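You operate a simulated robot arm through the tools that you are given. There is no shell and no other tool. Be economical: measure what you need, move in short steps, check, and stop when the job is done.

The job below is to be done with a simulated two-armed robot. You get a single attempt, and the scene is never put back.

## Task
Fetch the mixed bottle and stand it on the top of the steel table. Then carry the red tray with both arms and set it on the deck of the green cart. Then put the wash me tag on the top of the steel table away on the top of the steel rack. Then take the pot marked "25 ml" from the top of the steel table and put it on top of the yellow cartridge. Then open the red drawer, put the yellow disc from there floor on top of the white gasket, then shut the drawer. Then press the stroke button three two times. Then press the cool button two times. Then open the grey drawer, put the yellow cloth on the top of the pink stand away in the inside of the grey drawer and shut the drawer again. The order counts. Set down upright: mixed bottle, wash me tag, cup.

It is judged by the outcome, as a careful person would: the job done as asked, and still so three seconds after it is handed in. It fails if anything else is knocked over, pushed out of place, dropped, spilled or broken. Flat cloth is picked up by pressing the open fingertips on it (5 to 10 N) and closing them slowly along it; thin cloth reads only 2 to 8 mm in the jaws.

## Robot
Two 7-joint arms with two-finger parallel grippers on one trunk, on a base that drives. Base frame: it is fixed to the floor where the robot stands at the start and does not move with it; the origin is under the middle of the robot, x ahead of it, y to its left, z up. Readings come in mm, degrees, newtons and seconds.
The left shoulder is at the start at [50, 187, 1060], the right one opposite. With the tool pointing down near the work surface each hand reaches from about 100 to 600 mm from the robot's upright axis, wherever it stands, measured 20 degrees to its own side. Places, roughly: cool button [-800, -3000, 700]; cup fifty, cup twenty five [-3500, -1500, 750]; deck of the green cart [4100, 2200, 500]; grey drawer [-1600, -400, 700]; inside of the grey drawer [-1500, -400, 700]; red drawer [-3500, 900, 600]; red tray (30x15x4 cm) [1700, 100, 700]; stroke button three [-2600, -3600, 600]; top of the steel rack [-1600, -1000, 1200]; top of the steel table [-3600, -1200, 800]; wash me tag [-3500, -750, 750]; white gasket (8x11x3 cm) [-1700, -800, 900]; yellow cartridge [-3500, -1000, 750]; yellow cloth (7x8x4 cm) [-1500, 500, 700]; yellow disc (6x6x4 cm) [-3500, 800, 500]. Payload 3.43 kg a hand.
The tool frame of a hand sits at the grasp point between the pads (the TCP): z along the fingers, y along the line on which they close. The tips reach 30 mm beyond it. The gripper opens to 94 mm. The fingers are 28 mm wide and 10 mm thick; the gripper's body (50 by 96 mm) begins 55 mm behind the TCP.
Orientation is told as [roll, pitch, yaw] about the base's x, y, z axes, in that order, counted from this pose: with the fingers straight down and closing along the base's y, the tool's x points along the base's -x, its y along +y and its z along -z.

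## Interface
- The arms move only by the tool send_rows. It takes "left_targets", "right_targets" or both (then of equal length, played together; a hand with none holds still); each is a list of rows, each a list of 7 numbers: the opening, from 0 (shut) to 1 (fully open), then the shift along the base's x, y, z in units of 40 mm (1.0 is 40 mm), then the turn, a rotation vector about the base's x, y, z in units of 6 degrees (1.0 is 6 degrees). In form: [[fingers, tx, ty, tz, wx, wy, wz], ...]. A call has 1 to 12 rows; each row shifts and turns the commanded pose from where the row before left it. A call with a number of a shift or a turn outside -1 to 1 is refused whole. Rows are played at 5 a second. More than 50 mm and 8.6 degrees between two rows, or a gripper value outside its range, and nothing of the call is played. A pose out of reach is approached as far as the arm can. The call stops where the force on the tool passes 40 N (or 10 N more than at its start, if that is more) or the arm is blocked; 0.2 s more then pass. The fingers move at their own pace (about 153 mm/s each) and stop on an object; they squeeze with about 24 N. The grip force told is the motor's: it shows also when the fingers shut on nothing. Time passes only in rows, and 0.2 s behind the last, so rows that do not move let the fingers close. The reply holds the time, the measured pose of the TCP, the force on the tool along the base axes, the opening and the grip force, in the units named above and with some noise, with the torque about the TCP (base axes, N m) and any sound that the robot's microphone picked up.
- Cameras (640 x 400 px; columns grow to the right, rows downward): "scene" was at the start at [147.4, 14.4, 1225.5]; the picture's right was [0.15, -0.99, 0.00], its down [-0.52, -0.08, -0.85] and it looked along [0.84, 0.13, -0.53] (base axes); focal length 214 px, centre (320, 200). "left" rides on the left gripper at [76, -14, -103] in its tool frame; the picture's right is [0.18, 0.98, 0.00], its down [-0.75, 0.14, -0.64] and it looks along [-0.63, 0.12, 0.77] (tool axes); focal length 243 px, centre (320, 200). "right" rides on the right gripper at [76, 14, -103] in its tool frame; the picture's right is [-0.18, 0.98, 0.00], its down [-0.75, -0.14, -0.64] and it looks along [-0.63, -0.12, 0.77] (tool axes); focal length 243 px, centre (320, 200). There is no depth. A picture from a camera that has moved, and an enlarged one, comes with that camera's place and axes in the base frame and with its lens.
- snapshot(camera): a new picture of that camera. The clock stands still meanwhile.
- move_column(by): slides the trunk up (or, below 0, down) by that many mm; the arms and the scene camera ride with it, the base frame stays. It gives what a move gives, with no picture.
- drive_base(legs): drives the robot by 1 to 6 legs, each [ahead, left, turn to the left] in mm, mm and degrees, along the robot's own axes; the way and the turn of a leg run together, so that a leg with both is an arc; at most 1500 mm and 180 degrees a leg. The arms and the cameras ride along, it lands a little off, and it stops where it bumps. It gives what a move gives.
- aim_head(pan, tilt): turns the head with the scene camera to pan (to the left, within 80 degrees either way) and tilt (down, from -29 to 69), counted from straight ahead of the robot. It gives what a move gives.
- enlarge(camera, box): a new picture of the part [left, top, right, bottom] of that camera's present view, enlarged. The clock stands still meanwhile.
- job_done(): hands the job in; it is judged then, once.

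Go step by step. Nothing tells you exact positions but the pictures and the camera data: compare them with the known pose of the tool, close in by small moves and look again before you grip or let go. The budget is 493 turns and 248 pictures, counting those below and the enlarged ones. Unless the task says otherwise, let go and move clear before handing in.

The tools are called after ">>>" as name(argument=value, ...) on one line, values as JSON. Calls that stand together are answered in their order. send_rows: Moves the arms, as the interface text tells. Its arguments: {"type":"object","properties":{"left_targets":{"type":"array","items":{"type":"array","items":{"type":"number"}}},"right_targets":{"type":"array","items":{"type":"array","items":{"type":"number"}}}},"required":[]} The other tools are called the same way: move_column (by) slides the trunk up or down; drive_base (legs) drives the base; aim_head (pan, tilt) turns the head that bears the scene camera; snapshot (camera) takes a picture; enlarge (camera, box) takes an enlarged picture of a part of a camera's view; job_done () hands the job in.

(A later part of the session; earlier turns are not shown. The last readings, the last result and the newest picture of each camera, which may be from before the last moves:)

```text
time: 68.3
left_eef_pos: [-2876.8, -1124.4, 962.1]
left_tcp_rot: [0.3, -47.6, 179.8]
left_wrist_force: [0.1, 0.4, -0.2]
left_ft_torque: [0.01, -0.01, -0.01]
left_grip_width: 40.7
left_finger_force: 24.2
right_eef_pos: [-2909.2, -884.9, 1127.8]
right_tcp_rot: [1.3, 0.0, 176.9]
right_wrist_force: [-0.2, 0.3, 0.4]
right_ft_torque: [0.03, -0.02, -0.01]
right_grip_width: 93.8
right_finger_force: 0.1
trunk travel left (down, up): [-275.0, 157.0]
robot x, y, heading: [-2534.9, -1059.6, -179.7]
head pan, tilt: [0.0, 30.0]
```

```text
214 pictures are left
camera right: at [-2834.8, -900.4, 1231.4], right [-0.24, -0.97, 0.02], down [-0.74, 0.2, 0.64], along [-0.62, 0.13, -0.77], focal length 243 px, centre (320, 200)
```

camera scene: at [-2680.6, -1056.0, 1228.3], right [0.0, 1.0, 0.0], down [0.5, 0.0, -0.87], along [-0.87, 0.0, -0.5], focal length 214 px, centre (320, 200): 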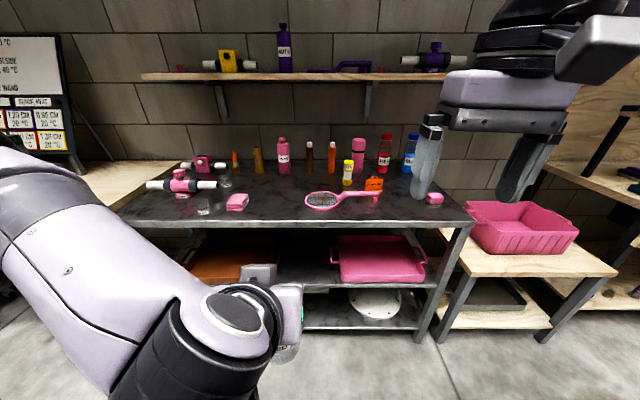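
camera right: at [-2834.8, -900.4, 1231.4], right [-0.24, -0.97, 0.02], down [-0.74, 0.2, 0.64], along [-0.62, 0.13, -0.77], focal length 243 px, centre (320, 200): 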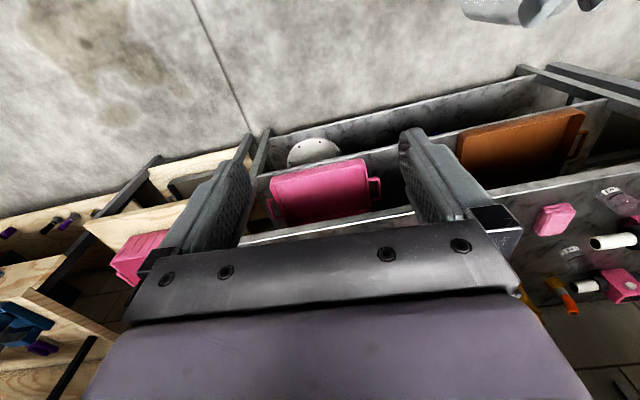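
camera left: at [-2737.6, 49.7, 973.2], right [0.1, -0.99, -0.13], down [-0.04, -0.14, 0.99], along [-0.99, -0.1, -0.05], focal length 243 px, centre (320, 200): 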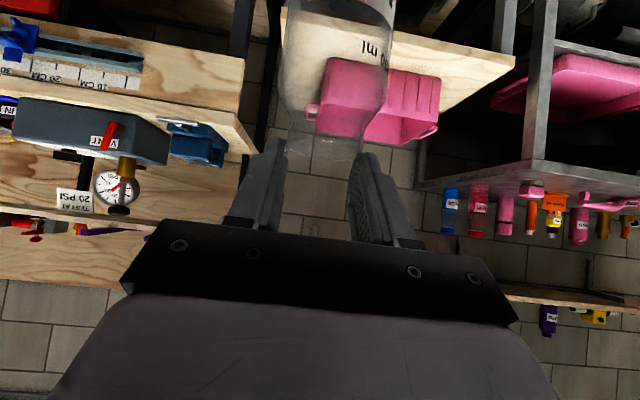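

>>> enlarge(camera="scene", box=[120, 120, 300, 230])

>>> enlarge(camera="scene", box=[280, 120, 460, 230])

```text
3.56 times, centred on (210, 175) of scene
camera zoom: at [-2680.6, -1056.0, 1228.3], right [0.0, 1.0, 0.0], down [0.5, 0.0, -0.87], along [-0.87, 0.0, -0.5], focal length 763 px, centre (711, 289)
```

zoom: 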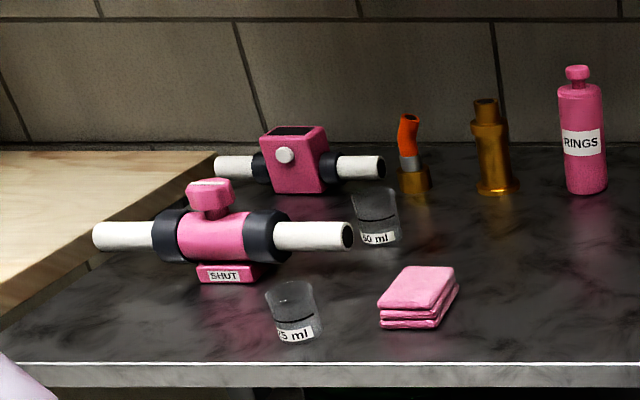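

```text
3.56 times, centred on (370, 175) of scene
camera zoom: at [-2680.6, -1056.0, 1228.3], right [0.0, 1.0, 0.0], down [0.5, 0.0, -0.87], along [-0.87, 0.0, -0.5], focal length 763 px, centre (142, 289)
```

zoom: 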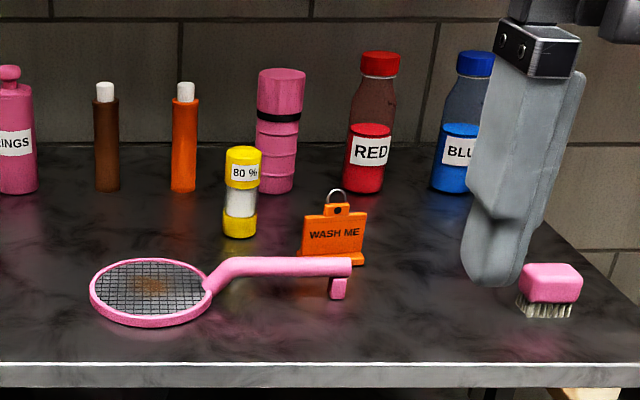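

Table top is at z≈805; the 25 ml cup at ≈(-3308,-1466), the tag and 80 % cartridge right of centre. I raise the trunk and drive up so I can set the bottle at about (-3410,-1240), a free spot.

>>> move_column(by=110)

>>> drive_base(legs=[[320, 80, 0]])

>>> snapshot(camera="scene")

>>> snapshot(camera="left")

>>> snapshot(camera="right")

```text
time: 69.8
left_eef_pos: [-2878.1, -1123.0, 1072.6]
left_tcp_rot: [0.3, -47.6, 179.8]
left_wrist_force: [0.1, 0.0, -0.6]
left_ft_torque: [0.02, 0.01, 0.01]
left_grip_width: 40.5
left_finger_force: 24.3
right_eef_pos: [-2909.2, -884.3, 1238.1]
right_tcp_rot: [1.3, -0.1, 177.0]
right_wrist_force: [0.3, -0.3, 0.0]
right_ft_torque: [0.0, 0.04, 0.01]
right_grip_width: 93.9
right_finger_force: 0.0
trunk travel left (down, up): [-385.0, 47.0]
robot x, y, heading: [-2530.8, -1054.3, -180.0]
head pan, tilt: [0.0, 30.0]
```

```text
time: 71.9
left_eef_pos: [-3198.8, -1203.8, 1072.5]
left_tcp_rot: [0.3, -47.7, 179.9]
left_wrist_force: [0.2, -0.1, 0.4]
left_ft_torque: [0.03, -0.01, 0.01]
left_grip_width: 40.4
left_finger_force: 23.4
right_eef_pos: [-3230.9, -965.3, 1236.6]
right_tcp_rot: [1.3, 0.0, 177.1]
right_wrist_force: [-1.4, -0.6, 0.1]
right_ft_torque: [0.01, 0.01, 0.0]
right_grip_width: 93.9
right_finger_force: 0.1
trunk travel left (down, up): [-385.0, 47.0]
robot x, y, heading: [-2856.5, -1134.2, -179.9]
head pan, tilt: [0.0, 30.0]
```

```text
211 pictures are left
camera scene: at [-3001.8, -1136.0, 1338.2], right [0.0, 1.0, 0.0], down [0.5, 0.0, -0.87], along [-0.87, 0.0, -0.5], focal length 214 px, centre (320, 200)
```

scene: 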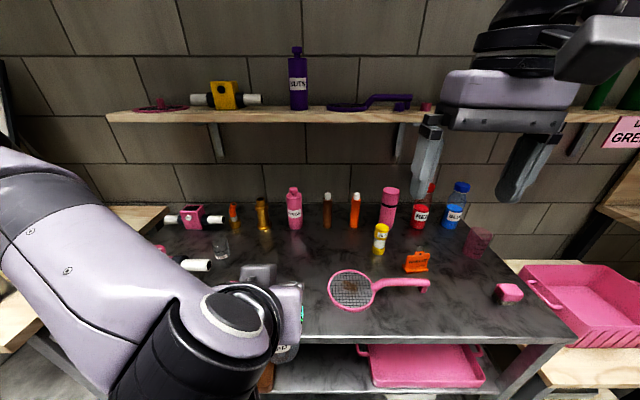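

```text
210 pictures are left
camera left: at [-3069.7, -1188.7, 1083.1], right [0.13, -0.98, -0.13], down [-0.03, -0.14, 0.99], along [-0.99, -0.12, -0.05], focal length 243 px, centre (320, 200)
```

left: 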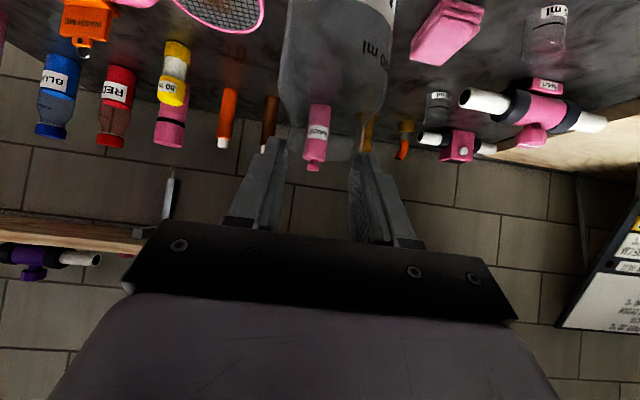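

```text
209 pictures are left
camera right: at [-3156.2, -980.8, 1341.3], right [-0.23, -0.97, 0.02], down [-0.74, 0.19, 0.64], along [-0.62, 0.13, -0.77], focal length 243 px, centre (320, 200)
```

right: 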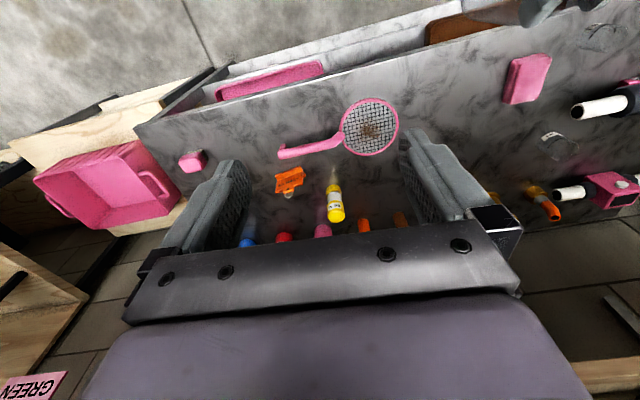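

I look closely at how the neck is held.

>>> enlarge(camera="left", box=[220, 0, 420, 250])

```text
1.60 times, centred on (320, 125) of left
camera zoom: at [-3069.7, -1188.7, 1083.1], right [0.13, -0.98, -0.13], down [-0.03, -0.14, 0.99], along [-0.99, -0.12, -0.05], focal length 388 px, centre (320, 320)
```

zoom: 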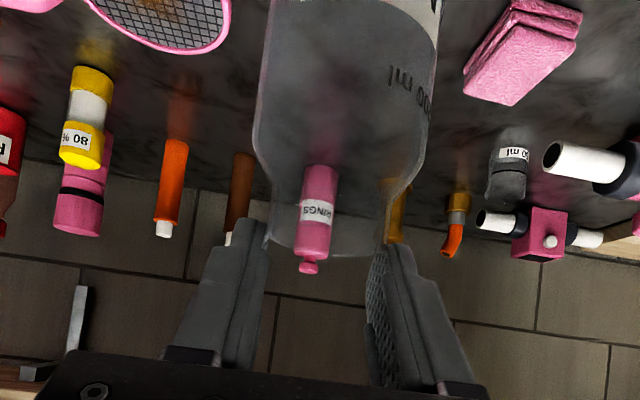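

The fingertips hold only the rim region, so I move gently to the free spot (bottle axis ≈ (-3390,-1222)).

>>> send_rows(left_targets=[[0.3, -0.2, -0.04, 0, 0, 0, 0], [0.3, -0.4, -0.04, 0, 0, 0, 0], [0.3, -0.4, -0.04, 0, 0, 0, 0], [0.3, -0.4, -0.04, 0, 0, 0, 0], [0.3, -0.4, -0.04, 0, 0, 0, 0], [0.3, -0.4, -0.04, 0, 0, 0, 0], [0.3, -0.4, -0.04, 0, 0, 0, 0], [0.3, -0.4, -0.04, 0, 0, 0, 0], [0.3, -0.4, -0.04, 0, 0, 0, 0], [0.3, -0.4, -0.04, 0, 0, 0, 0], [0.3, -0.3, 0, 0, 0, 0, 0], [0.3, -0.1, 0, 0, 0, 0, 0]])

>>> snapshot(camera="left")

>>> snapshot(camera="right")

```text
time: 74.5
left_eef_pos: [-3366.4, -1220.6, 1071.3]
left_tcp_rot: [0.4, -47.6, 180.0]
left_wrist_force: [-0.3, -0.4, -0.8]
left_ft_torque: [0.0, 0.02, 0.03]
left_grip_width: 40.7
left_finger_force: 24.7
right_eef_pos: [-3231.1, -964.9, 1238.9]
right_tcp_rot: [1.2, -0.1, 177.1]
right_wrist_force: [0.3, -0.2, -0.4]
right_ft_torque: [0.0, -0.01, -0.01]
right_grip_width: 93.8
right_finger_force: 0.0
trunk travel left (down, up): [-385.0, 47.0]
robot x, y, heading: [-2850.3, -1134.4, -179.9]
head pan, tilt: [0.0, 30.0]
```

```text
207 pictures are left
camera left: at [-3237.4, -1204.9, 1083.0], right [0.13, -0.98, -0.13], down [-0.03, -0.14, 0.99], along [-0.99, -0.12, -0.05], focal length 243 px, centre (320, 200)
```

left: 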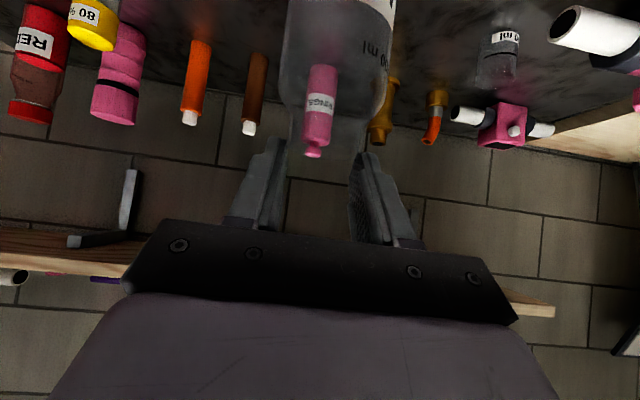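

```text
206 pictures are left
camera right: at [-3155.7, -980.6, 1341.4], right [-0.23, -0.97, 0.02], down [-0.74, 0.19, 0.64], along [-0.63, 0.13, -0.77], focal length 243 px, centre (320, 200)
```

right: 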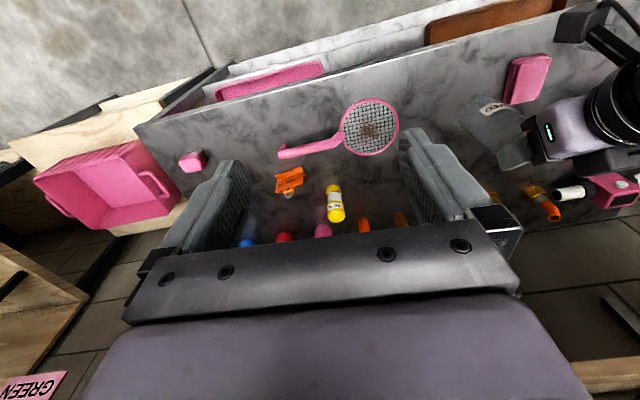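

The column of space below is clear. I lower 80 mm, then in small steps until it touches.

>>> send_rows(left_targets=[[0.3, 0, 0, -0.3, 0, 0, 0], [0.3, 0, 0, -0.4, 0, 0, 0], [0.3, 0, 0, -0.4, 0, 0, 0], [0.3, 0, 0, -0.4, 0, 0, 0], [0.3, 0, 0, -0.3, 0, 0, 0], [0.3, 0, 0, -0.2, 0, 0, 0], [0.3, 0, 0, 0, 0, 0, 0]])

>>> snapshot(camera="right")

```text
time: 76.1
left_eef_pos: [-3365.1, -1219.7, 990.8]
left_tcp_rot: [0.3, -47.6, 180.0]
left_wrist_force: [0.1, -1.0, -0.6]
left_ft_torque: [0.01, 0.01, -0.03]
left_grip_width: 40.4
left_finger_force: 23.6
right_eef_pos: [-3230.5, -965.4, 1239.0]
right_tcp_rot: [1.3, 0.0, 177.2]
right_wrist_force: [0.2, -0.5, 0.9]
right_ft_torque: [-0.01, 0.03, -0.01]
right_grip_width: 94.2
right_finger_force: 0.0
trunk travel left (down, up): [-385.0, 47.0]
robot x, y, heading: [-2854.6, -1137.4, -179.9]
head pan, tilt: [0.0, 30.0]
```

```text
205 pictures are left
camera right: at [-3155.7, -980.6, 1341.5], right [-0.23, -0.97, 0.02], down [-0.74, 0.19, 0.64], along [-0.63, 0.13, -0.77], focal length 243 px, centre (320, 200)
```

right: 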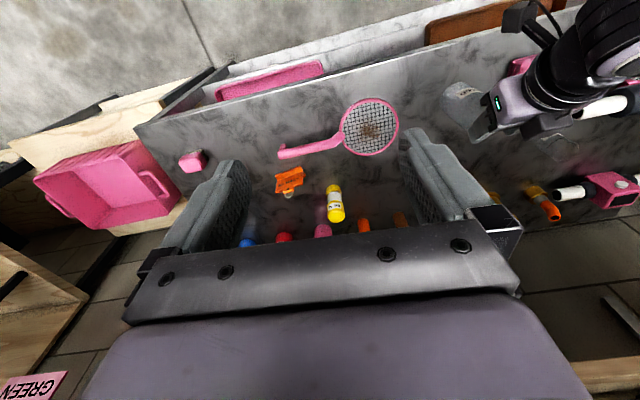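

>>> send_rows(left_targets=[[0.3, 0, 0, -0.1, 0, 0, 0], [0.3, 0, 0, -0.1, 0, 0, 0], [0.3, 0, 0, -0.1, 0, 0, 0]])

>>> snapshot(camera="left")

```text
time: 76.9
left_eef_pos: [-3364.6, -1219.8, 979.7]
left_tcp_rot: [0.4, -47.6, 179.9]
left_wrist_force: [0.1, 1.3, -1.0]
left_ft_torque: [-0.03, 0.02, 0.0]
left_grip_width: 40.5
left_finger_force: 23.9
right_eef_pos: [-3229.3, -966.0, 1238.6]
right_tcp_rot: [1.3, 0.1, 177.1]
right_wrist_force: [0.4, -0.6, 0.1]
right_ft_torque: [0.01, 0.01, 0.03]
right_grip_width: 93.9
right_finger_force: 0.2
trunk travel left (down, up): [-385.0, 47.0]
robot x, y, heading: [-2856.4, -1138.8, -179.9]
head pan, tilt: [0.0, 30.0]
```

```text
204 pictures are left
camera left: at [-3237.3, -1204.5, 990.9], right [0.13, -0.98, -0.13], down [-0.03, -0.14, 0.99], along [-0.99, -0.12, -0.05], focal length 243 px, centre (320, 200)
```

left: 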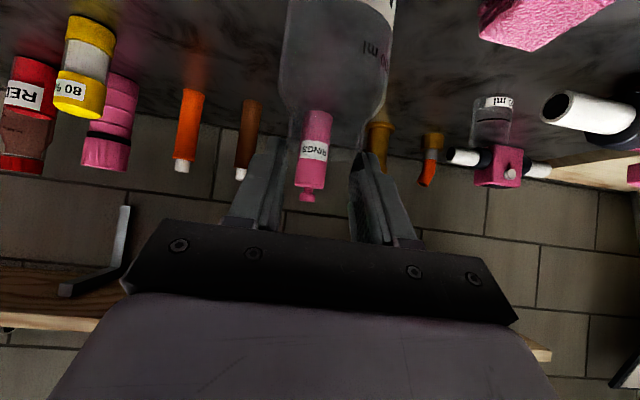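

>>> send_rows(left_targets=[[0.3, 0, 0, -0.1, 0, 0, 0], [0.3, 0, 0, -0.1, 0, 0, 0]])

>>> send_rows(left_targets=[[0.3, 0, 0, -0.06, 0, 0, 0], [0.3, 0, 0, -0.06, 0, 0, 0]])

>>> snapshot(camera="left")

```text
time: 77.5
left_eef_pos: [-3365.4, -1220.2, 971.9]
left_tcp_rot: [0.3, -47.6, 179.9]
left_wrist_force: [-0.5, 0.0, -0.4]
left_ft_torque: [0.01, 0.03, -0.01]
left_grip_width: 40.7
left_finger_force: 24.2
right_eef_pos: [-3230.5, -966.0, 1239.1]
right_tcp_rot: [1.3, 0.0, 177.1]
right_wrist_force: [-0.5, 0.2, -0.1]
right_ft_torque: [0.04, 0.01, -0.02]
right_grip_width: 94.0
right_finger_force: 0.1
trunk travel left (down, up): [-385.0, 47.0]
robot x, y, heading: [-2852.8, -1137.7, -179.8]
head pan, tilt: [0.0, 30.0]
```

```text
time: 78.1
left_eef_pos: [-3364.8, -1220.2, 967.2]
left_tcp_rot: [0.3, -47.6, 179.9]
left_wrist_force: [-1.2, 0.2, -0.7]
left_ft_torque: [-0.01, -0.01, -0.01]
left_grip_width: 40.5
left_finger_force: 23.9
right_eef_pos: [-3231.2, -965.1, 1239.0]
right_tcp_rot: [1.2, 0.0, 177.0]
right_wrist_force: [-1.2, 0.8, -0.1]
right_ft_torque: [-0.01, 0.0, 0.04]
right_grip_width: 94.0
right_finger_force: 0.1
trunk travel left (down, up): [-385.0, 47.0]
robot x, y, heading: [-2852.2, -1137.8, -180.1]
head pan, tilt: [0.0, 30.0]
```

```text
203 pictures are left
camera left: at [-3237.3, -1204.6, 978.1], right [0.13, -0.98, -0.13], down [-0.03, -0.14, 0.99], along [-0.99, -0.12, -0.05], focal length 243 px, centre (320, 200)
```

left: 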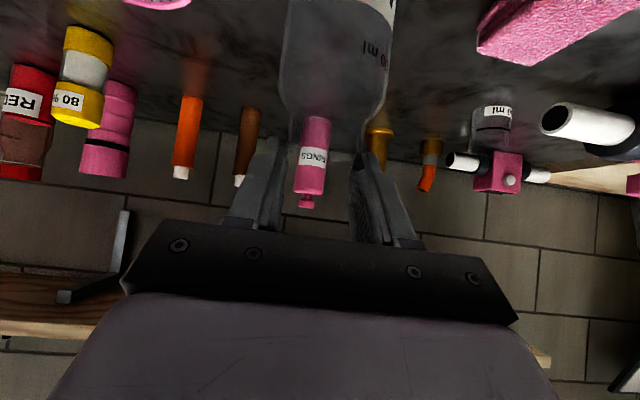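

>>> send_rows(left_targets=[[0.3, 0, 0, -0.06, 0, 0, 0], [0.3, 0, 0, -0.06, 0, 0, 0]])

>>> send_rows(left_targets=[[0.3, 0, 0, -0.06, 0, 0, 0]])

>>> send_rows(left_targets=[[0.3, 0, 0, -0.06, 0, 0, 0]])

>>> enlarge(camera="right", box=[400, 20, 640, 170])

```text
time: 78.7
left_eef_pos: [-3365.6, -1220.3, 963.2]
left_tcp_rot: [0.3, -47.6, 180.0]
left_wrist_force: [0.6, 0.3, -1.3]
left_ft_torque: [0.0, 0.02, 0.03]
left_grip_width: 40.6
left_finger_force: 24.3
right_eef_pos: [-3229.6, -965.9, 1238.2]
right_tcp_rot: [1.3, 0.0, 177.1]
right_wrist_force: [1.1, -0.1, 0.9]
right_ft_torque: [0.03, 0.02, -0.04]
right_grip_width: 94.2
right_finger_force: 0.1
trunk travel left (down, up): [-385.0, 47.0]
robot x, y, heading: [-2852.4, -1133.6, -180.0]
head pan, tilt: [0.0, 30.0]
```

```text
time: 79.1
left_eef_pos: [-3364.1, -1220.9, 960.0]
left_tcp_rot: [0.3, -47.6, 180.1]
left_wrist_force: [0.3, 0.1, -0.5]
left_ft_torque: [0.01, 0.03, -0.02]
left_grip_width: 40.5
left_finger_force: 24.2
right_eef_pos: [-3230.9, -965.8, 1239.0]
right_tcp_rot: [1.3, 0.0, 177.1]
right_wrist_force: [-0.4, 0.3, -0.1]
right_ft_torque: [-0.02, 0.0, -0.03]
right_grip_width: 93.7
right_finger_force: 0.0
trunk travel left (down, up): [-385.0, 47.0]
robot x, y, heading: [-2855.3, -1137.5, -180.0]
head pan, tilt: [0.0, 30.0]
```

```text
time: 79.5
left_eef_pos: [-3366.5, -1219.7, 957.8]
left_tcp_rot: [0.4, -47.6, 180.0]
left_wrist_force: [0.3, 0.3, -0.9]
left_ft_torque: [0.0, 0.0, 0.02]
left_grip_width: 40.7
left_finger_force: 24.3
right_eef_pos: [-3231.5, -964.9, 1238.5]
right_tcp_rot: [1.2, -0.1, 177.1]
right_wrist_force: [0.6, 0.6, -0.4]
right_ft_torque: [-0.01, 0.02, -0.01]
right_grip_width: 93.8
right_finger_force: 0.1
trunk travel left (down, up): [-385.0, 47.0]
robot x, y, heading: [-2849.5, -1137.3, -179.8]
head pan, tilt: [0.0, 30.0]
```

```text
2.67 times, centred on (520, 95) of right
camera zoom: at [-3155.7, -980.6, 1341.4], right [-0.23, -0.97, 0.02], down [-0.74, 0.19, 0.64], along [-0.63, 0.13, -0.77], focal length 647 px, centre (-213, 480)
```

zoom: 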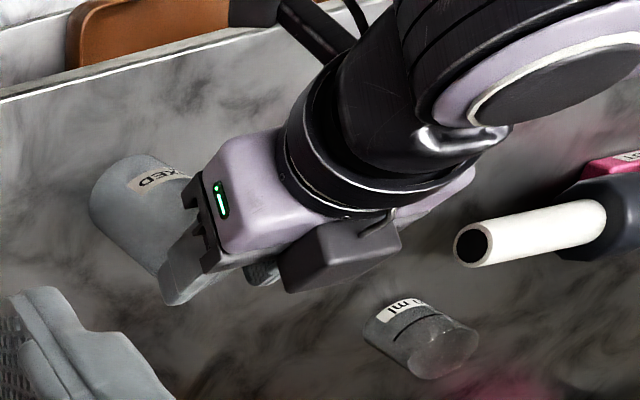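

Not touching yet; continue down in tiny steps.

>>> send_rows(left_targets=[[0.3, 0, 0, -0.05, 0, 0, 0], [0.3, 0, 0, -0.05, 0, 0, 0]])

>>> send_rows(left_targets=[[0.3, 0, 0, -0.05, 0, 0, 0], [0.3, 0, 0, -0.05, 0, 0, 0]])

>>> snapshot(camera="left")

```text
time: 80.1
left_eef_pos: [-3365.7, -1219.7, 953.6]
left_tcp_rot: [0.3, -47.6, 179.9]
left_wrist_force: [0.4, -0.3, -0.3]
left_ft_torque: [-0.01, -0.02, 0.01]
left_grip_width: 40.7
left_finger_force: 23.9
right_eef_pos: [-3231.3, -965.9, 1238.0]
right_tcp_rot: [1.3, 0.0, 177.1]
right_wrist_force: [-0.4, -0.7, -0.6]
right_ft_torque: [0.06, 0.04, -0.02]
right_grip_width: 94.1
right_finger_force: 0.0
trunk travel left (down, up): [-385.0, 47.0]
robot x, y, heading: [-2853.8, -1132.6, -180.0]
head pan, tilt: [0.0, 30.0]
```

```text
time: 80.7
left_eef_pos: [-3365.9, -1219.7, 949.5]
left_tcp_rot: [0.3, -47.6, 180.0]
left_wrist_force: [0.6, 0.4, -0.4]
left_ft_torque: [-0.01, 0.0, 0.03]
left_grip_width: 40.6
left_finger_force: 24.2
right_eef_pos: [-3230.5, -966.3, 1237.3]
right_tcp_rot: [1.2, -0.1, 177.1]
right_wrist_force: [-0.2, 0.2, -0.1]
right_ft_torque: [0.03, -0.02, 0.0]
right_grip_width: 94.2
right_finger_force: 0.0
trunk travel left (down, up): [-385.0, 47.0]
robot x, y, heading: [-2854.4, -1136.5, -179.8]
head pan, tilt: [0.0, 30.0]
```

```text
201 pictures are left
camera left: at [-3237.2, -1204.2, 960.7], right [0.13, -0.98, -0.13], down [-0.03, -0.14, 0.99], along [-0.99, -0.12, -0.05], focal length 243 px, centre (320, 200)
```

left: 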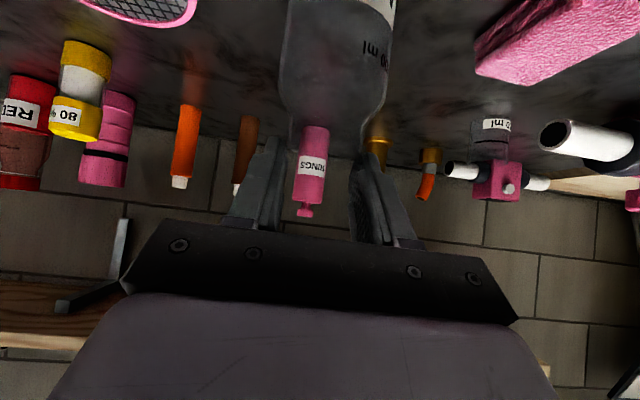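

>>> send_rows(left_targets=[[0.3, 0, 0, -0.05, 0, 0, 0], [0.3, 0, 0, -0.05, 0, 0, 0]])

>>> send_rows(left_targets=[[0.3, 0, 0, -0.05, 0, 0, 0], [0.3, 0, 0, -0.05, 0, 0, 0]])

>>> enlarge(camera="right", box=[400, 20, 560, 120])

```text
time: 81.3
left_eef_pos: [-3365.0, -1219.2, 948.6]
left_tcp_rot: [0.2, -48.0, 180.0]
left_wrist_force: [3.7, -0.4, 15.0]
left_ft_torque: [-0.19, -0.33, 0.03]
left_grip_width: 40.4
left_finger_force: 23.7
right_eef_pos: [-3228.5, -964.7, 1239.3]
right_tcp_rot: [1.4, -0.1, 177.1]
right_wrist_force: [-0.5, -0.1, 0.5]
right_ft_torque: [-0.03, 0.01, -0.01]
right_grip_width: 94.0
right_finger_force: 0.0
trunk travel left (down, up): [-385.0, 47.0]
robot x, y, heading: [-2854.1, -1133.9, -179.8]
head pan, tilt: [0.0, 30.0]
```

```text
time: 81.9
left_eef_pos: [-3364.9, -1219.2, 947.1]
left_tcp_rot: [0.1, -48.3, -179.9]
left_wrist_force: [1.2, 1.1, 25.5]
left_ft_torque: [0.01, 0.18, 0.0]
left_grip_width: 40.9
left_finger_force: 23.7
right_eef_pos: [-3228.4, -965.4, 1238.7]
right_tcp_rot: [1.4, -0.1, 177.1]
right_wrist_force: [-0.2, -0.3, 0.2]
right_ft_torque: [-0.01, -0.02, 0.0]
right_grip_width: 93.8
right_finger_force: 0.1
trunk travel left (down, up): [-385.0, 47.0]
robot x, y, heading: [-2852.1, -1136.7, -180.0]
head pan, tilt: [0.0, 30.0]
```

```text
4.00 times, centred on (480, 70) of right
camera zoom: at [-3153.4, -980.1, 1342.2], right [-0.23, -0.97, 0.02], down [-0.74, 0.19, 0.64], along [-0.63, 0.13, -0.77], focal length 970 px, centre (-320, 720)
```

zoom: 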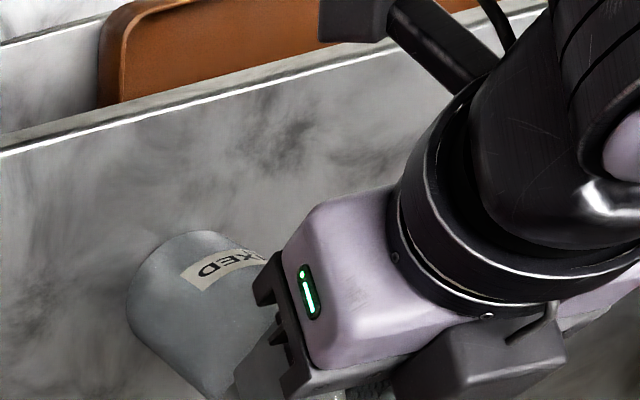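

It stands on the table (25 N up). I ease off, open the fingers and look.

>>> send_rows(left_targets=[[0.3, 0, 0, 0.1, 0, 0, 0], [0.46, 0, 0, 0, 0, 0, 0], [0.5, 0, 0, 0, 0, 0, 0], [0.6, 0, 0, 0, 0, 0, 0], [0.7, 0, 0, 0, 0, 0, 0]])

>>> snapshot(camera="left")

```text
time: 83.1
left_eef_pos: [-3365.3, -1220.6, 945.5]
left_tcp_rot: [0.4, -47.6, 180.0]
left_wrist_force: [-0.3, -0.4, 0.0]
left_ft_torque: [-0.03, -0.01, 0.02]
left_grip_width: 65.9
left_finger_force: 0.0
right_eef_pos: [-3231.2, -965.8, 1238.6]
right_tcp_rot: [1.3, -0.1, 177.1]
right_wrist_force: [0.7, -1.0, 0.2]
right_ft_torque: [-0.01, 0.03, -0.01]
right_grip_width: 93.9
right_finger_force: 0.1
trunk travel left (down, up): [-385.0, 47.0]
robot x, y, heading: [-2852.7, -1135.3, -180.0]
head pan, tilt: [0.0, 30.0]
```

```text
199 pictures are left
camera left: at [-3237.4, -1204.6, 956.7], right [0.13, -0.98, -0.13], down [-0.03, -0.14, 0.99], along [-0.99, -0.12, -0.05], focal length 243 px, centre (320, 200)
```

left: 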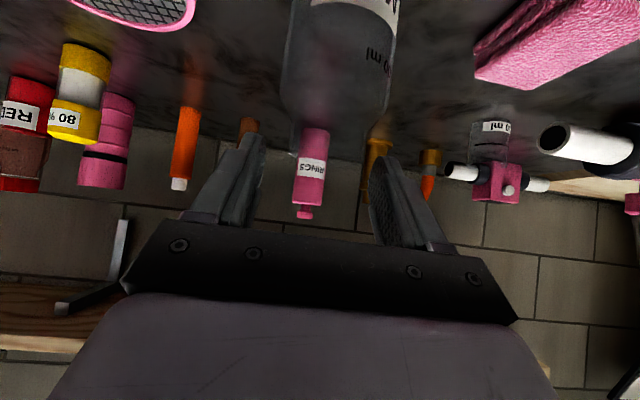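

The bottle stands by itself. I withdraw up and back, then verify.

>>> send_rows(left_targets=[[0.75, 0.3, 0, 0.4, 0, 0, 0], [0.8, 0.6, 0, 0.6, 0, 0, 0], [1, 0.8, 0, 0.7, 0, 0, 0], [1, 0.8, 0, 0.7, 0, 0, 0], [1, 0.8, 0, 0.7, 0, 0, 0], [1, 0.8, 0, 0.6, 0, 0, 0]])

>>> drive_base(legs=[[-300, 0, 0]])

>>> snapshot(camera="scene")

```text
time: 84.5
left_eef_pos: [-3200.1, -1220.7, 1093.0]
left_tcp_rot: [0.5, -47.5, 179.9]
left_wrist_force: [-0.6, 0.9, 0.6]
left_ft_torque: [0.0, 0.01, -0.02]
left_grip_width: 94.3
left_finger_force: 0.0
right_eef_pos: [-3230.2, -966.0, 1238.2]
right_tcp_rot: [1.3, 0.0, 177.1]
right_wrist_force: [-0.6, -0.8, -0.1]
right_ft_torque: [0.01, 0.0, 0.02]
right_grip_width: 93.9
right_finger_force: 0.1
trunk travel left (down, up): [-385.0, 47.0]
robot x, y, heading: [-2852.0, -1138.5, -179.8]
head pan, tilt: [0.0, 30.0]
```

```text
time: 86.6
left_eef_pos: [-2902.9, -1219.3, 1094.2]
left_tcp_rot: [0.2, -47.6, -180.0]
left_wrist_force: [0.0, 0.5, 0.2]
left_ft_torque: [0.02, 0.02, 0.0]
left_grip_width: 94.1
left_finger_force: 0.1
right_eef_pos: [-2932.2, -965.0, 1238.4]
right_tcp_rot: [1.3, 0.0, 177.3]
right_wrist_force: [0.1, 0.0, 0.9]
right_ft_torque: [-0.01, 0.06, 0.0]
right_grip_width: 94.0
right_finger_force: 0.1
trunk travel left (down, up): [-385.0, 47.0]
robot x, y, heading: [-2556.4, -1135.0, -179.9]
head pan, tilt: [0.0, 30.0]
```

```text
198 pictures are left
camera scene: at [-2702.6, -1135.3, 1338.4], right [0.0, 1.0, 0.0], down [0.5, 0.0, -0.87], along [-0.87, 0.0, -0.5], focal length 214 px, centre (320, 200)
```

scene: 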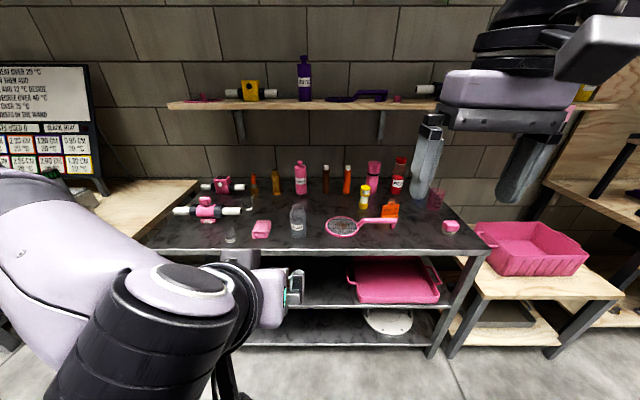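

The mixed bottle stands upright on the steel table. Now to the red tray at (1700,100): I drive back along the aisle the way I came.

>>> drive_base(legs=[[30, -1200, 0], [0, -1190, 0], [0, 0, 180], [1450, 0, 0]])

>>> aim_head(pan=0, tilt=15)

>>> snapshot(camera="scene")

```text
time: 112.5
left_eef_pos: [-772.8, 1296.0, 1092.3]
left_tcp_rot: [0.4, -47.6, -1.7]
left_wrist_force: [0.5, 0.6, -0.6]
left_ft_torque: [0.03, -0.02, 0.02]
left_grip_width: 93.8
left_finger_force: 0.1
right_eef_pos: [-750.7, 1040.5, 1237.8]
right_tcp_rot: [1.3, 0.0, -4.4]
right_wrist_force: [-0.1, 0.2, 0.2]
right_ft_torque: [0.03, -0.03, -0.02]
right_grip_width: 94.1
right_finger_force: 0.1
trunk travel left (down, up): [-385.0, 47.0]
robot x, y, heading: [-1122.1, 1218.0, -1.5]
head pan, tilt: [0.0, 30.0]
```

```text
time: 113.2
left_eef_pos: [-773.3, 1296.8, 1093.7]
left_tcp_rot: [0.3, -47.7, -1.6]
left_wrist_force: [-0.1, -1.0, 0.6]
left_ft_torque: [-0.01, 0.02, -0.02]
left_grip_width: 94.0
left_finger_force: 0.1
right_eef_pos: [-750.7, 1041.2, 1238.4]
right_tcp_rot: [1.3, -0.1, -4.6]
right_wrist_force: [0.3, 0.0, -0.5]
right_ft_torque: [-0.05, 0.0, -0.03]
right_grip_width: 94.1
right_finger_force: 0.1
trunk travel left (down, up): [-385.0, 47.0]
robot x, y, heading: [-1123.6, 1218.9, -1.6]
head pan, tilt: [0.0, 15.0]
```

```text
197 pictures are left
camera scene: at [-971.8, 1218.6, 1362.4], right [-0.03, -1.0, 0.0], down [-0.26, 0.01, -0.97], along [0.97, -0.03, -0.26], focal length 214 px, centre (320, 200)
```

scene: 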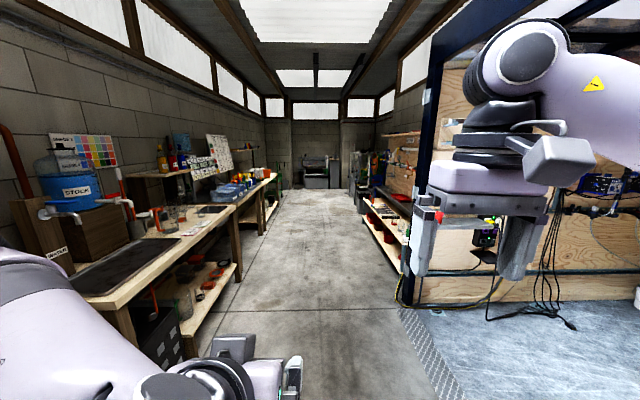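

The aisle is clear. I drive to x≈1000 and look right for the tray.

>>> drive_base(legs=[[1450, 0, 1.5], [700, 0, 0]])

>>> aim_head(pan=-50, tilt=20)

>>> snapshot(camera="scene")

```text
time: 124.0
left_eef_pos: [1387.0, 1304.5, 1093.7]
left_tcp_rot: [0.3, -47.6, 0.3]
left_wrist_force: [-0.4, 0.6, -0.6]
left_ft_torque: [-0.01, 0.03, 0.03]
left_grip_width: 93.9
left_finger_force: 0.1
right_eef_pos: [1419.2, 1050.8, 1238.5]
right_tcp_rot: [1.3, 0.0, -2.5]
right_wrist_force: [0.7, 0.4, -1.2]
right_ft_torque: [0.0, -0.03, -0.02]
right_grip_width: 93.7
right_finger_force: 0.0
trunk travel left (down, up): [-385.0, 47.0]
robot x, y, heading: [1037.6, 1219.8, 0.6]
head pan, tilt: [0.0, 15.0]
```

```text
time: 125.1
left_eef_pos: [1386.9, 1304.0, 1092.8]
left_tcp_rot: [0.3, -47.7, 0.4]
left_wrist_force: [-0.1, 0.4, -0.4]
left_ft_torque: [0.01, 0.03, 0.03]
left_grip_width: 94.1
left_finger_force: 0.1
right_eef_pos: [1418.2, 1050.5, 1238.5]
right_tcp_rot: [1.3, 0.0, -2.5]
right_wrist_force: [-0.1, 0.1, -0.1]
right_ft_torque: [0.02, 0.0, 0.0]
right_grip_width: 94.2
right_finger_force: 0.1
trunk travel left (down, up): [-385.0, 47.0]
robot x, y, heading: [1035.3, 1221.4, 0.4]
head pan, tilt: [-50.0, 20.0]
```

```text
196 pictures are left
camera scene: at [1158.5, 1148.3, 1354.4], right [-0.76, -0.65, 0.0], down [-0.22, 0.26, -0.94], along [0.61, -0.71, -0.34], focal length 214 px, centre (320, 200)
```

scene: 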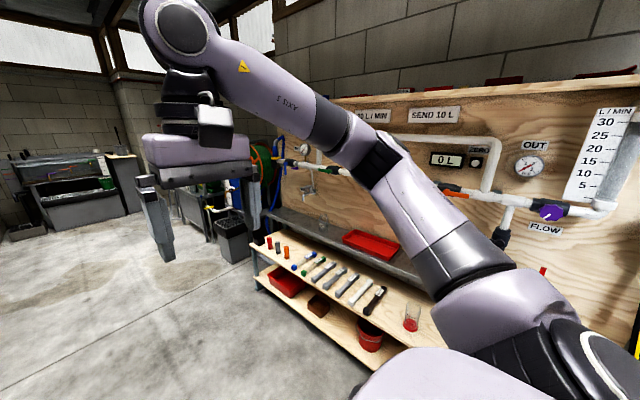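

The red tray is on the steel channel behind the tool shelf, ≈(1660,100,680). I turn to face it.

>>> drive_base(legs=[[620, 0, 0], [0, 0, -90.5]])

>>> aim_head(pan=0, tilt=35)

>>> snapshot(camera="scene")

```text
time: 132.4
left_eef_pos: [1746.4, 874.0, 1092.0]
left_tcp_rot: [0.3, -47.6, -89.7]
left_wrist_force: [0.0, -0.5, -0.2]
left_ft_torque: [0.02, -0.03, 0.03]
left_grip_width: 94.1
left_finger_force: 0.1
right_eef_pos: [1492.9, 842.3, 1237.8]
right_tcp_rot: [1.3, 0.0, -92.7]
right_wrist_force: [0.4, -0.3, -0.2]
right_ft_torque: [0.02, 0.01, 0.0]
right_grip_width: 93.9
right_finger_force: 0.1
trunk travel left (down, up): [-385.0, 47.0]
robot x, y, heading: [1665.4, 1221.4, -89.5]
head pan, tilt: [-50.0, 20.0]
```

```text
time: 133.6
left_eef_pos: [1747.4, 873.5, 1093.6]
left_tcp_rot: [0.3, -47.6, -89.7]
left_wrist_force: [0.1, -0.3, 0.6]
left_ft_torque: [0.0, 0.0, 0.03]
left_grip_width: 94.2
left_finger_force: 0.0
right_eef_pos: [1492.6, 842.7, 1238.6]
right_tcp_rot: [1.3, -0.1, -92.7]
right_wrist_force: [0.1, -0.3, -0.1]
right_ft_torque: [0.04, 0.02, 0.03]
right_grip_width: 94.1
right_finger_force: 0.1
trunk travel left (down, up): [-385.0, 47.0]
robot x, y, heading: [1665.2, 1220.4, -89.7]
head pan, tilt: [0.0, 35.0]
```

```text
195 pictures are left
camera scene: at [1662.7, 1075.9, 1330.5], right [-1.0, -0.01, 0.0], down [0.0, 0.57, -0.82], along [0.01, -0.82, -0.57], focal length 214 px, centre (320, 200)
```

scene: 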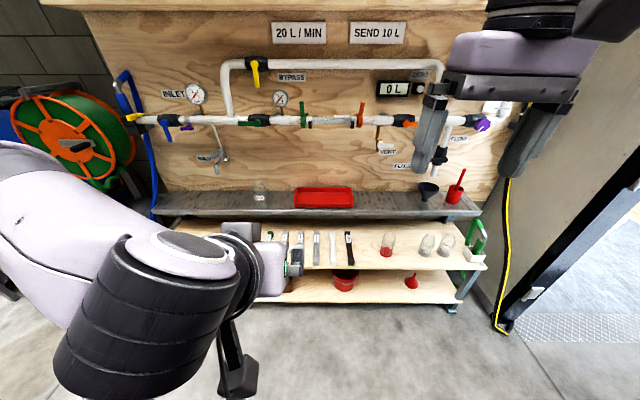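

Tray rim spans x≈1500–1825 at y≈100, z≈690; the tool shelf edge is at y≈405. I move closer (y≈850) and lower the trunk.

>>> drive_base(legs=[[370, 0, 0]])

>>> move_column(by=-110)

>>> aim_head(pan=0, tilt=45)

>>> snapshot(camera="scene")

>>> snapshot(camera="right")

```text
time: 136.0
left_eef_pos: [1749.4, 498.0, 1093.0]
left_tcp_rot: [0.3, -47.6, -89.8]
left_wrist_force: [-0.4, -0.4, -0.7]
left_ft_torque: [0.0, 0.02, 0.0]
left_grip_width: 94.2
left_finger_force: 0.0
right_eef_pos: [1494.8, 467.7, 1238.3]
right_tcp_rot: [1.3, 0.0, -92.7]
right_wrist_force: [0.0, -0.3, 0.0]
right_ft_torque: [0.01, -0.03, 0.03]
right_grip_width: 94.1
right_finger_force: 0.0
trunk travel left (down, up): [-385.0, 47.0]
robot x, y, heading: [1664.5, 849.2, -89.5]
head pan, tilt: [0.0, 35.0]
```

```text
time: 137.4
left_eef_pos: [1749.7, 499.7, 983.1]
left_tcp_rot: [0.4, -47.5, -89.8]
left_wrist_force: [-0.5, 0.6, 0.0]
left_ft_torque: [-0.02, -0.02, 0.0]
left_grip_width: 94.3
left_finger_force: 0.0
right_eef_pos: [1494.8, 469.0, 1127.5]
right_tcp_rot: [1.4, 0.0, -92.6]
right_wrist_force: [0.3, -0.7, -0.9]
right_ft_torque: [-0.01, 0.01, 0.02]
right_grip_width: 93.9
right_finger_force: 0.0
trunk travel left (down, up): [-275.0, 157.0]
robot x, y, heading: [1662.6, 848.4, -89.6]
head pan, tilt: [0.0, 35.0]
```

```text
time: 138.1
left_eef_pos: [1749.3, 500.0, 983.3]
left_tcp_rot: [0.4, -47.7, -89.8]
left_wrist_force: [1.0, 0.3, -0.1]
left_ft_torque: [0.02, -0.02, -0.03]
left_grip_width: 94.0
left_finger_force: 0.0
right_eef_pos: [1494.9, 467.9, 1128.2]
right_tcp_rot: [1.2, 0.0, -92.6]
right_wrist_force: [0.0, 0.4, 0.5]
right_ft_torque: [0.03, 0.01, -0.03]
right_grip_width: 93.9
right_finger_force: 0.0
trunk travel left (down, up): [-275.0, 157.0]
robot x, y, heading: [1661.8, 847.5, -89.5]
head pan, tilt: [0.0, 45.0]
```

```text
194 pictures are left
camera scene: at [1665.2, 708.8, 1205.8], right [-1.0, -0.01, 0.0], down [0.0, 0.71, -0.71], along [0.0, -0.71, -0.71], focal length 214 px, centre (320, 200)
```

scene: 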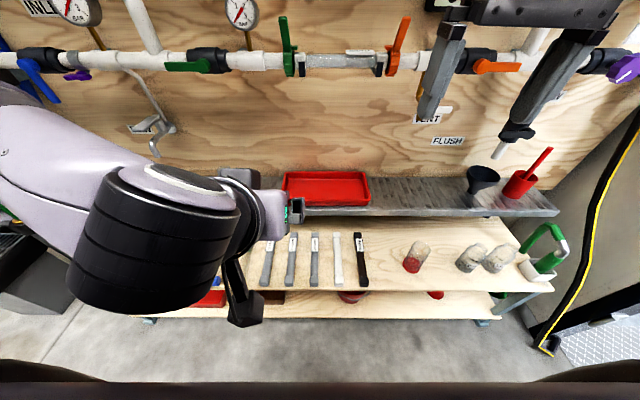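

```text
193 pictures are left
camera right: at [1509.8, 545.5, 1231.5], right [0.97, -0.23, 0.02], down [-0.19, -0.75, 0.64], along [-0.13, -0.63, -0.77], focal length 243 px, centre (320, 200)
```

right: 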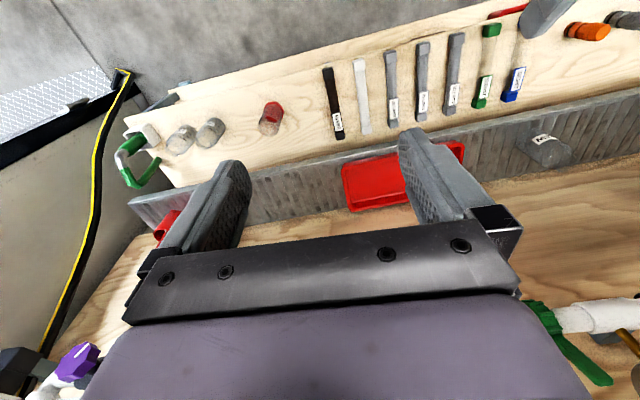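

The tray rim is z≈675–690, centre ≈(1640,90), ends at x≈1482 and 1797. I close in to y≈680 centred on the tray and tilt the right hand like the left.

>>> drive_base(legs=[[150, -24, -0.5]])

>>> send_rows(right_targets=[[1, 0, 0, 0, -1, 0, 0.4], [1, 0, 0, 0, -1, 0, 0], [1, 0, 0, 0, -1, 0, 0], [1, 0, 0, 0, -1, 0, 0], [1, 0, 0, 0, -1, 0, 0], [1, 0, 0, 0, -1, 0, 0], [1, 0, 0, 0, -1, 0, 0], [1, 0, 0, 0, -0.9, 0, 0]])

>>> snapshot(camera="scene")

>>> snapshot(camera="left")

>>> snapshot(camera="right")

```text
time: 139.6
left_eef_pos: [1726.3, 369.6, 982.2]
left_tcp_rot: [0.4, -47.4, -90.1]
left_wrist_force: [0.1, -0.4, 0.3]
left_ft_torque: [-0.03, 0.0, -0.03]
left_grip_width: 94.1
left_finger_force: 0.0
right_eef_pos: [1472.5, 338.7, 1125.6]
right_tcp_rot: [1.2, 0.1, -92.9]
right_wrist_force: [0.6, 0.2, -0.3]
right_ft_torque: [0.03, 0.01, 0.02]
right_grip_width: 94.1
right_finger_force: 0.0
trunk travel left (down, up): [-275.0, 157.0]
robot x, y, heading: [1643.0, 722.6, -89.6]
head pan, tilt: [0.0, 45.0]
stopped in leg 1: the robot was blocked; the commanded pose is now the measured one
```

```text
time: 141.4
left_eef_pos: [1725.6, 369.5, 982.4]
left_tcp_rot: [0.5, -47.6, -90.1]
left_wrist_force: [0.0, -0.2, -0.6]
left_ft_torque: [0.02, 0.01, -0.01]
left_grip_width: 93.8
left_finger_force: 0.1
right_eef_pos: [1473.8, 339.3, 1126.9]
right_tcp_rot: [2.0, -47.4, -90.9]
right_wrist_force: [0.1, -0.1, -0.3]
right_ft_torque: [0.03, -0.01, 0.02]
right_grip_width: 93.8
right_finger_force: 0.0
trunk travel left (down, up): [-275.0, 157.0]
robot x, y, heading: [1640.9, 721.9, -89.7]
head pan, tilt: [0.0, 45.0]
```

```text
192 pictures are left
camera scene: at [1643.0, 579.0, 1205.7], right [-1.0, 0.0, 0.0], down [0.0, 0.71, -0.71], along [0.0, -0.71, -0.71], focal length 214 px, centre (320, 200)
```

scene: 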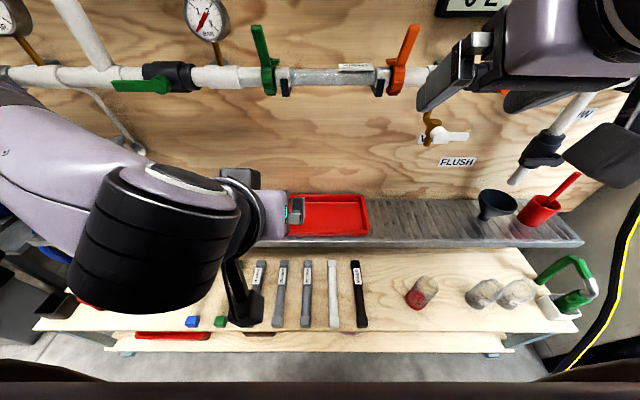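

```text
191 pictures are left
camera left: at [1712.7, 497.1, 994.0], right [0.98, 0.13, -0.13], down [0.14, -0.03, 0.99], along [0.12, -0.99, -0.05], focal length 243 px, centre (320, 200)
```

left: 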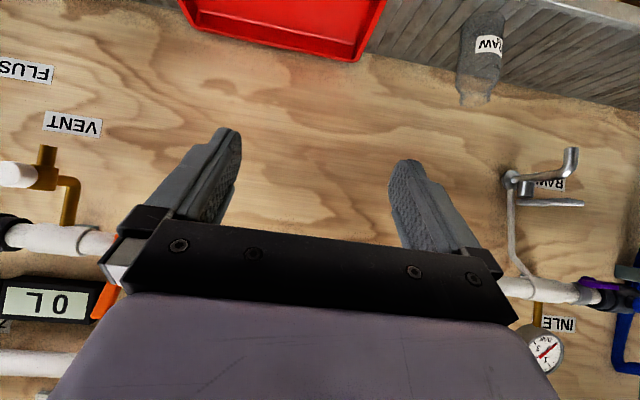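

```text
190 pictures are left
camera right: at [1483.8, 467.4, 1141.4], right [0.98, -0.11, 0.16], down [-0.16, -0.04, 0.99], along [-0.1, -0.99, -0.06], focal length 243 px, centre (320, 200)
```

right: 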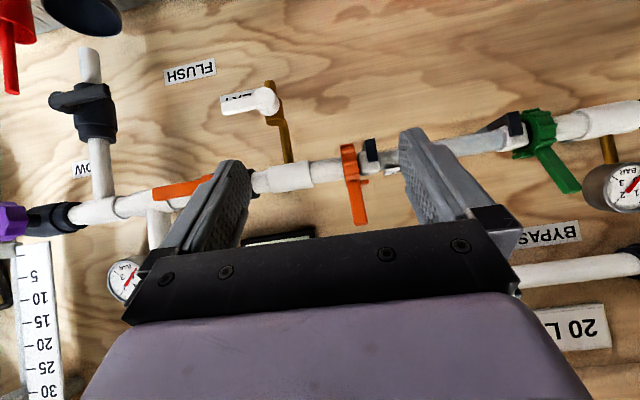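

The base touched the lower shelf (y=722), as close as it gets. I bring both hands to staging poses above the tray ends.

>>> send_rows(left_targets=[[0.5, 0.185, -0.44, -0.53, 0, 0, 0], [0.5, 0.185, -0.44, -0.53, 0, 0, 0], [0.5, 0.185, -0.44, -0.53, 0, 0, 0], [0.5, 0.185, -0.44, -0.53, 0, 0, 0], [0.5, 0.185, -0.44, -0.53, 0, 0, 0], [0.5, 0.185, -0.44, -0.53, 0, 0, 0], [0.5, 0.185, -0.44, -0.53, 0, 0, 0], [0.5, 0.185, -0.44, -0.53, 0, 0, 0], [0.5, 0.185, -0.44, -0.53, 0, 0, 0], [0.5, 0.185, -0.44, -0.53, 0, 0, 0]], right_targets=[[0.5, 0.05, -0.36, -0.89, 0, 0, 0.15], [0.5, 0.05, -0.36, -0.89, 0, -0.3, 0], [0.5, 0.05, -0.36, -0.89, 0, 0, 0], [0.5, 0.05, -0.36, -0.89, 0, 0, 0], [0.5, 0.05, -0.36, -0.89, 0, 0, 0], [0.5, 0.05, -0.36, -0.89, 0, 0, 0], [0.5, 0.05, -0.36, -0.89, 0, 0, 0], [0.5, 0.05, -0.36, -0.89, 0, 0, 0], [0.5, 0.05, -0.36, -0.89, 0, 0, 0], [0.5, 0.05, -0.36, -0.89, 0, 0, 0]])

>>> snapshot(camera="left")

>>> snapshot(camera="right")

>>> snapshot(camera="scene")

```text
time: 143.6
left_eef_pos: [1801.4, 192.3, 770.2]
left_tcp_rot: [0.4, -47.7, -90.2]
left_wrist_force: [-0.2, 0.1, 0.6]
left_ft_torque: [0.0, 0.01, 0.01]
left_grip_width: 47.0
left_finger_force: 0.0
right_eef_pos: [1493.0, 195.1, 769.4]
right_tcp_rot: [4.6, -47.3, -91.6]
right_wrist_force: [-0.1, -0.4, -0.5]
right_ft_torque: [0.04, -0.02, 0.01]
right_grip_width: 47.0
right_finger_force: 0.1
trunk travel left (down, up): [-275.0, 157.0]
robot x, y, heading: [1641.6, 716.3, -89.9]
head pan, tilt: [0.0, 45.0]
```

```text
189 pictures are left
camera left: at [1787.0, 320.8, 781.9], right [0.98, 0.13, -0.13], down [0.14, -0.03, 0.99], along [0.12, -0.99, -0.05], focal length 243 px, centre (320, 200)
```

left: 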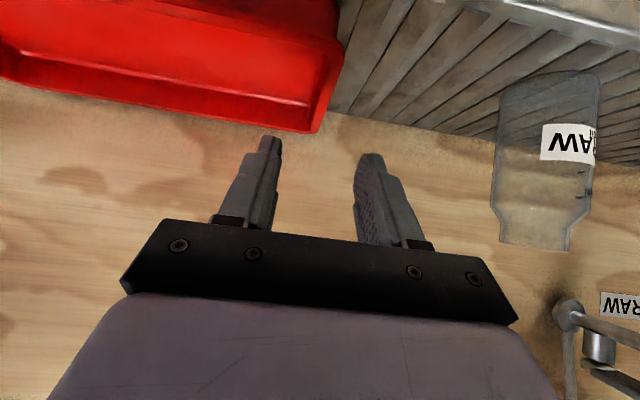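

```text
188 pictures are left
camera right: at [1501.8, 323.3, 784.8], right [0.98, -0.1, 0.19], down [-0.19, -0.04, 0.98], along [-0.09, -0.99, -0.06], focal length 243 px, centre (320, 200)
```

right: 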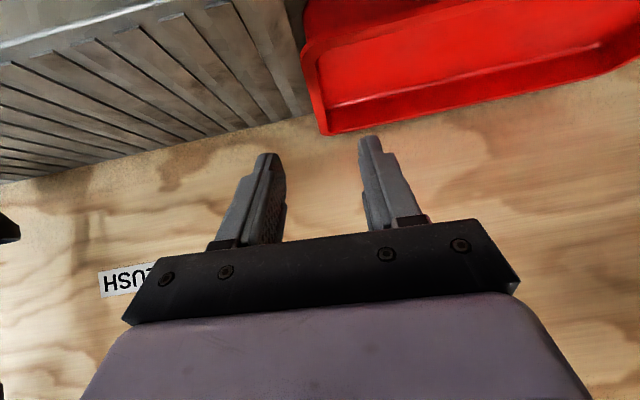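

```text
187 pictures are left
camera scene: at [1643.0, 578.9, 1205.7], right [-1.0, 0.0, 0.0], down [0.0, 0.71, -0.71], along [0.0, -0.71, -0.71], focal length 214 px, centre (320, 200)
```

scene: 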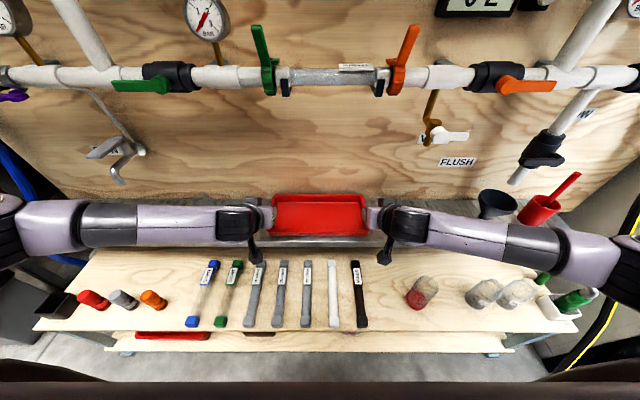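

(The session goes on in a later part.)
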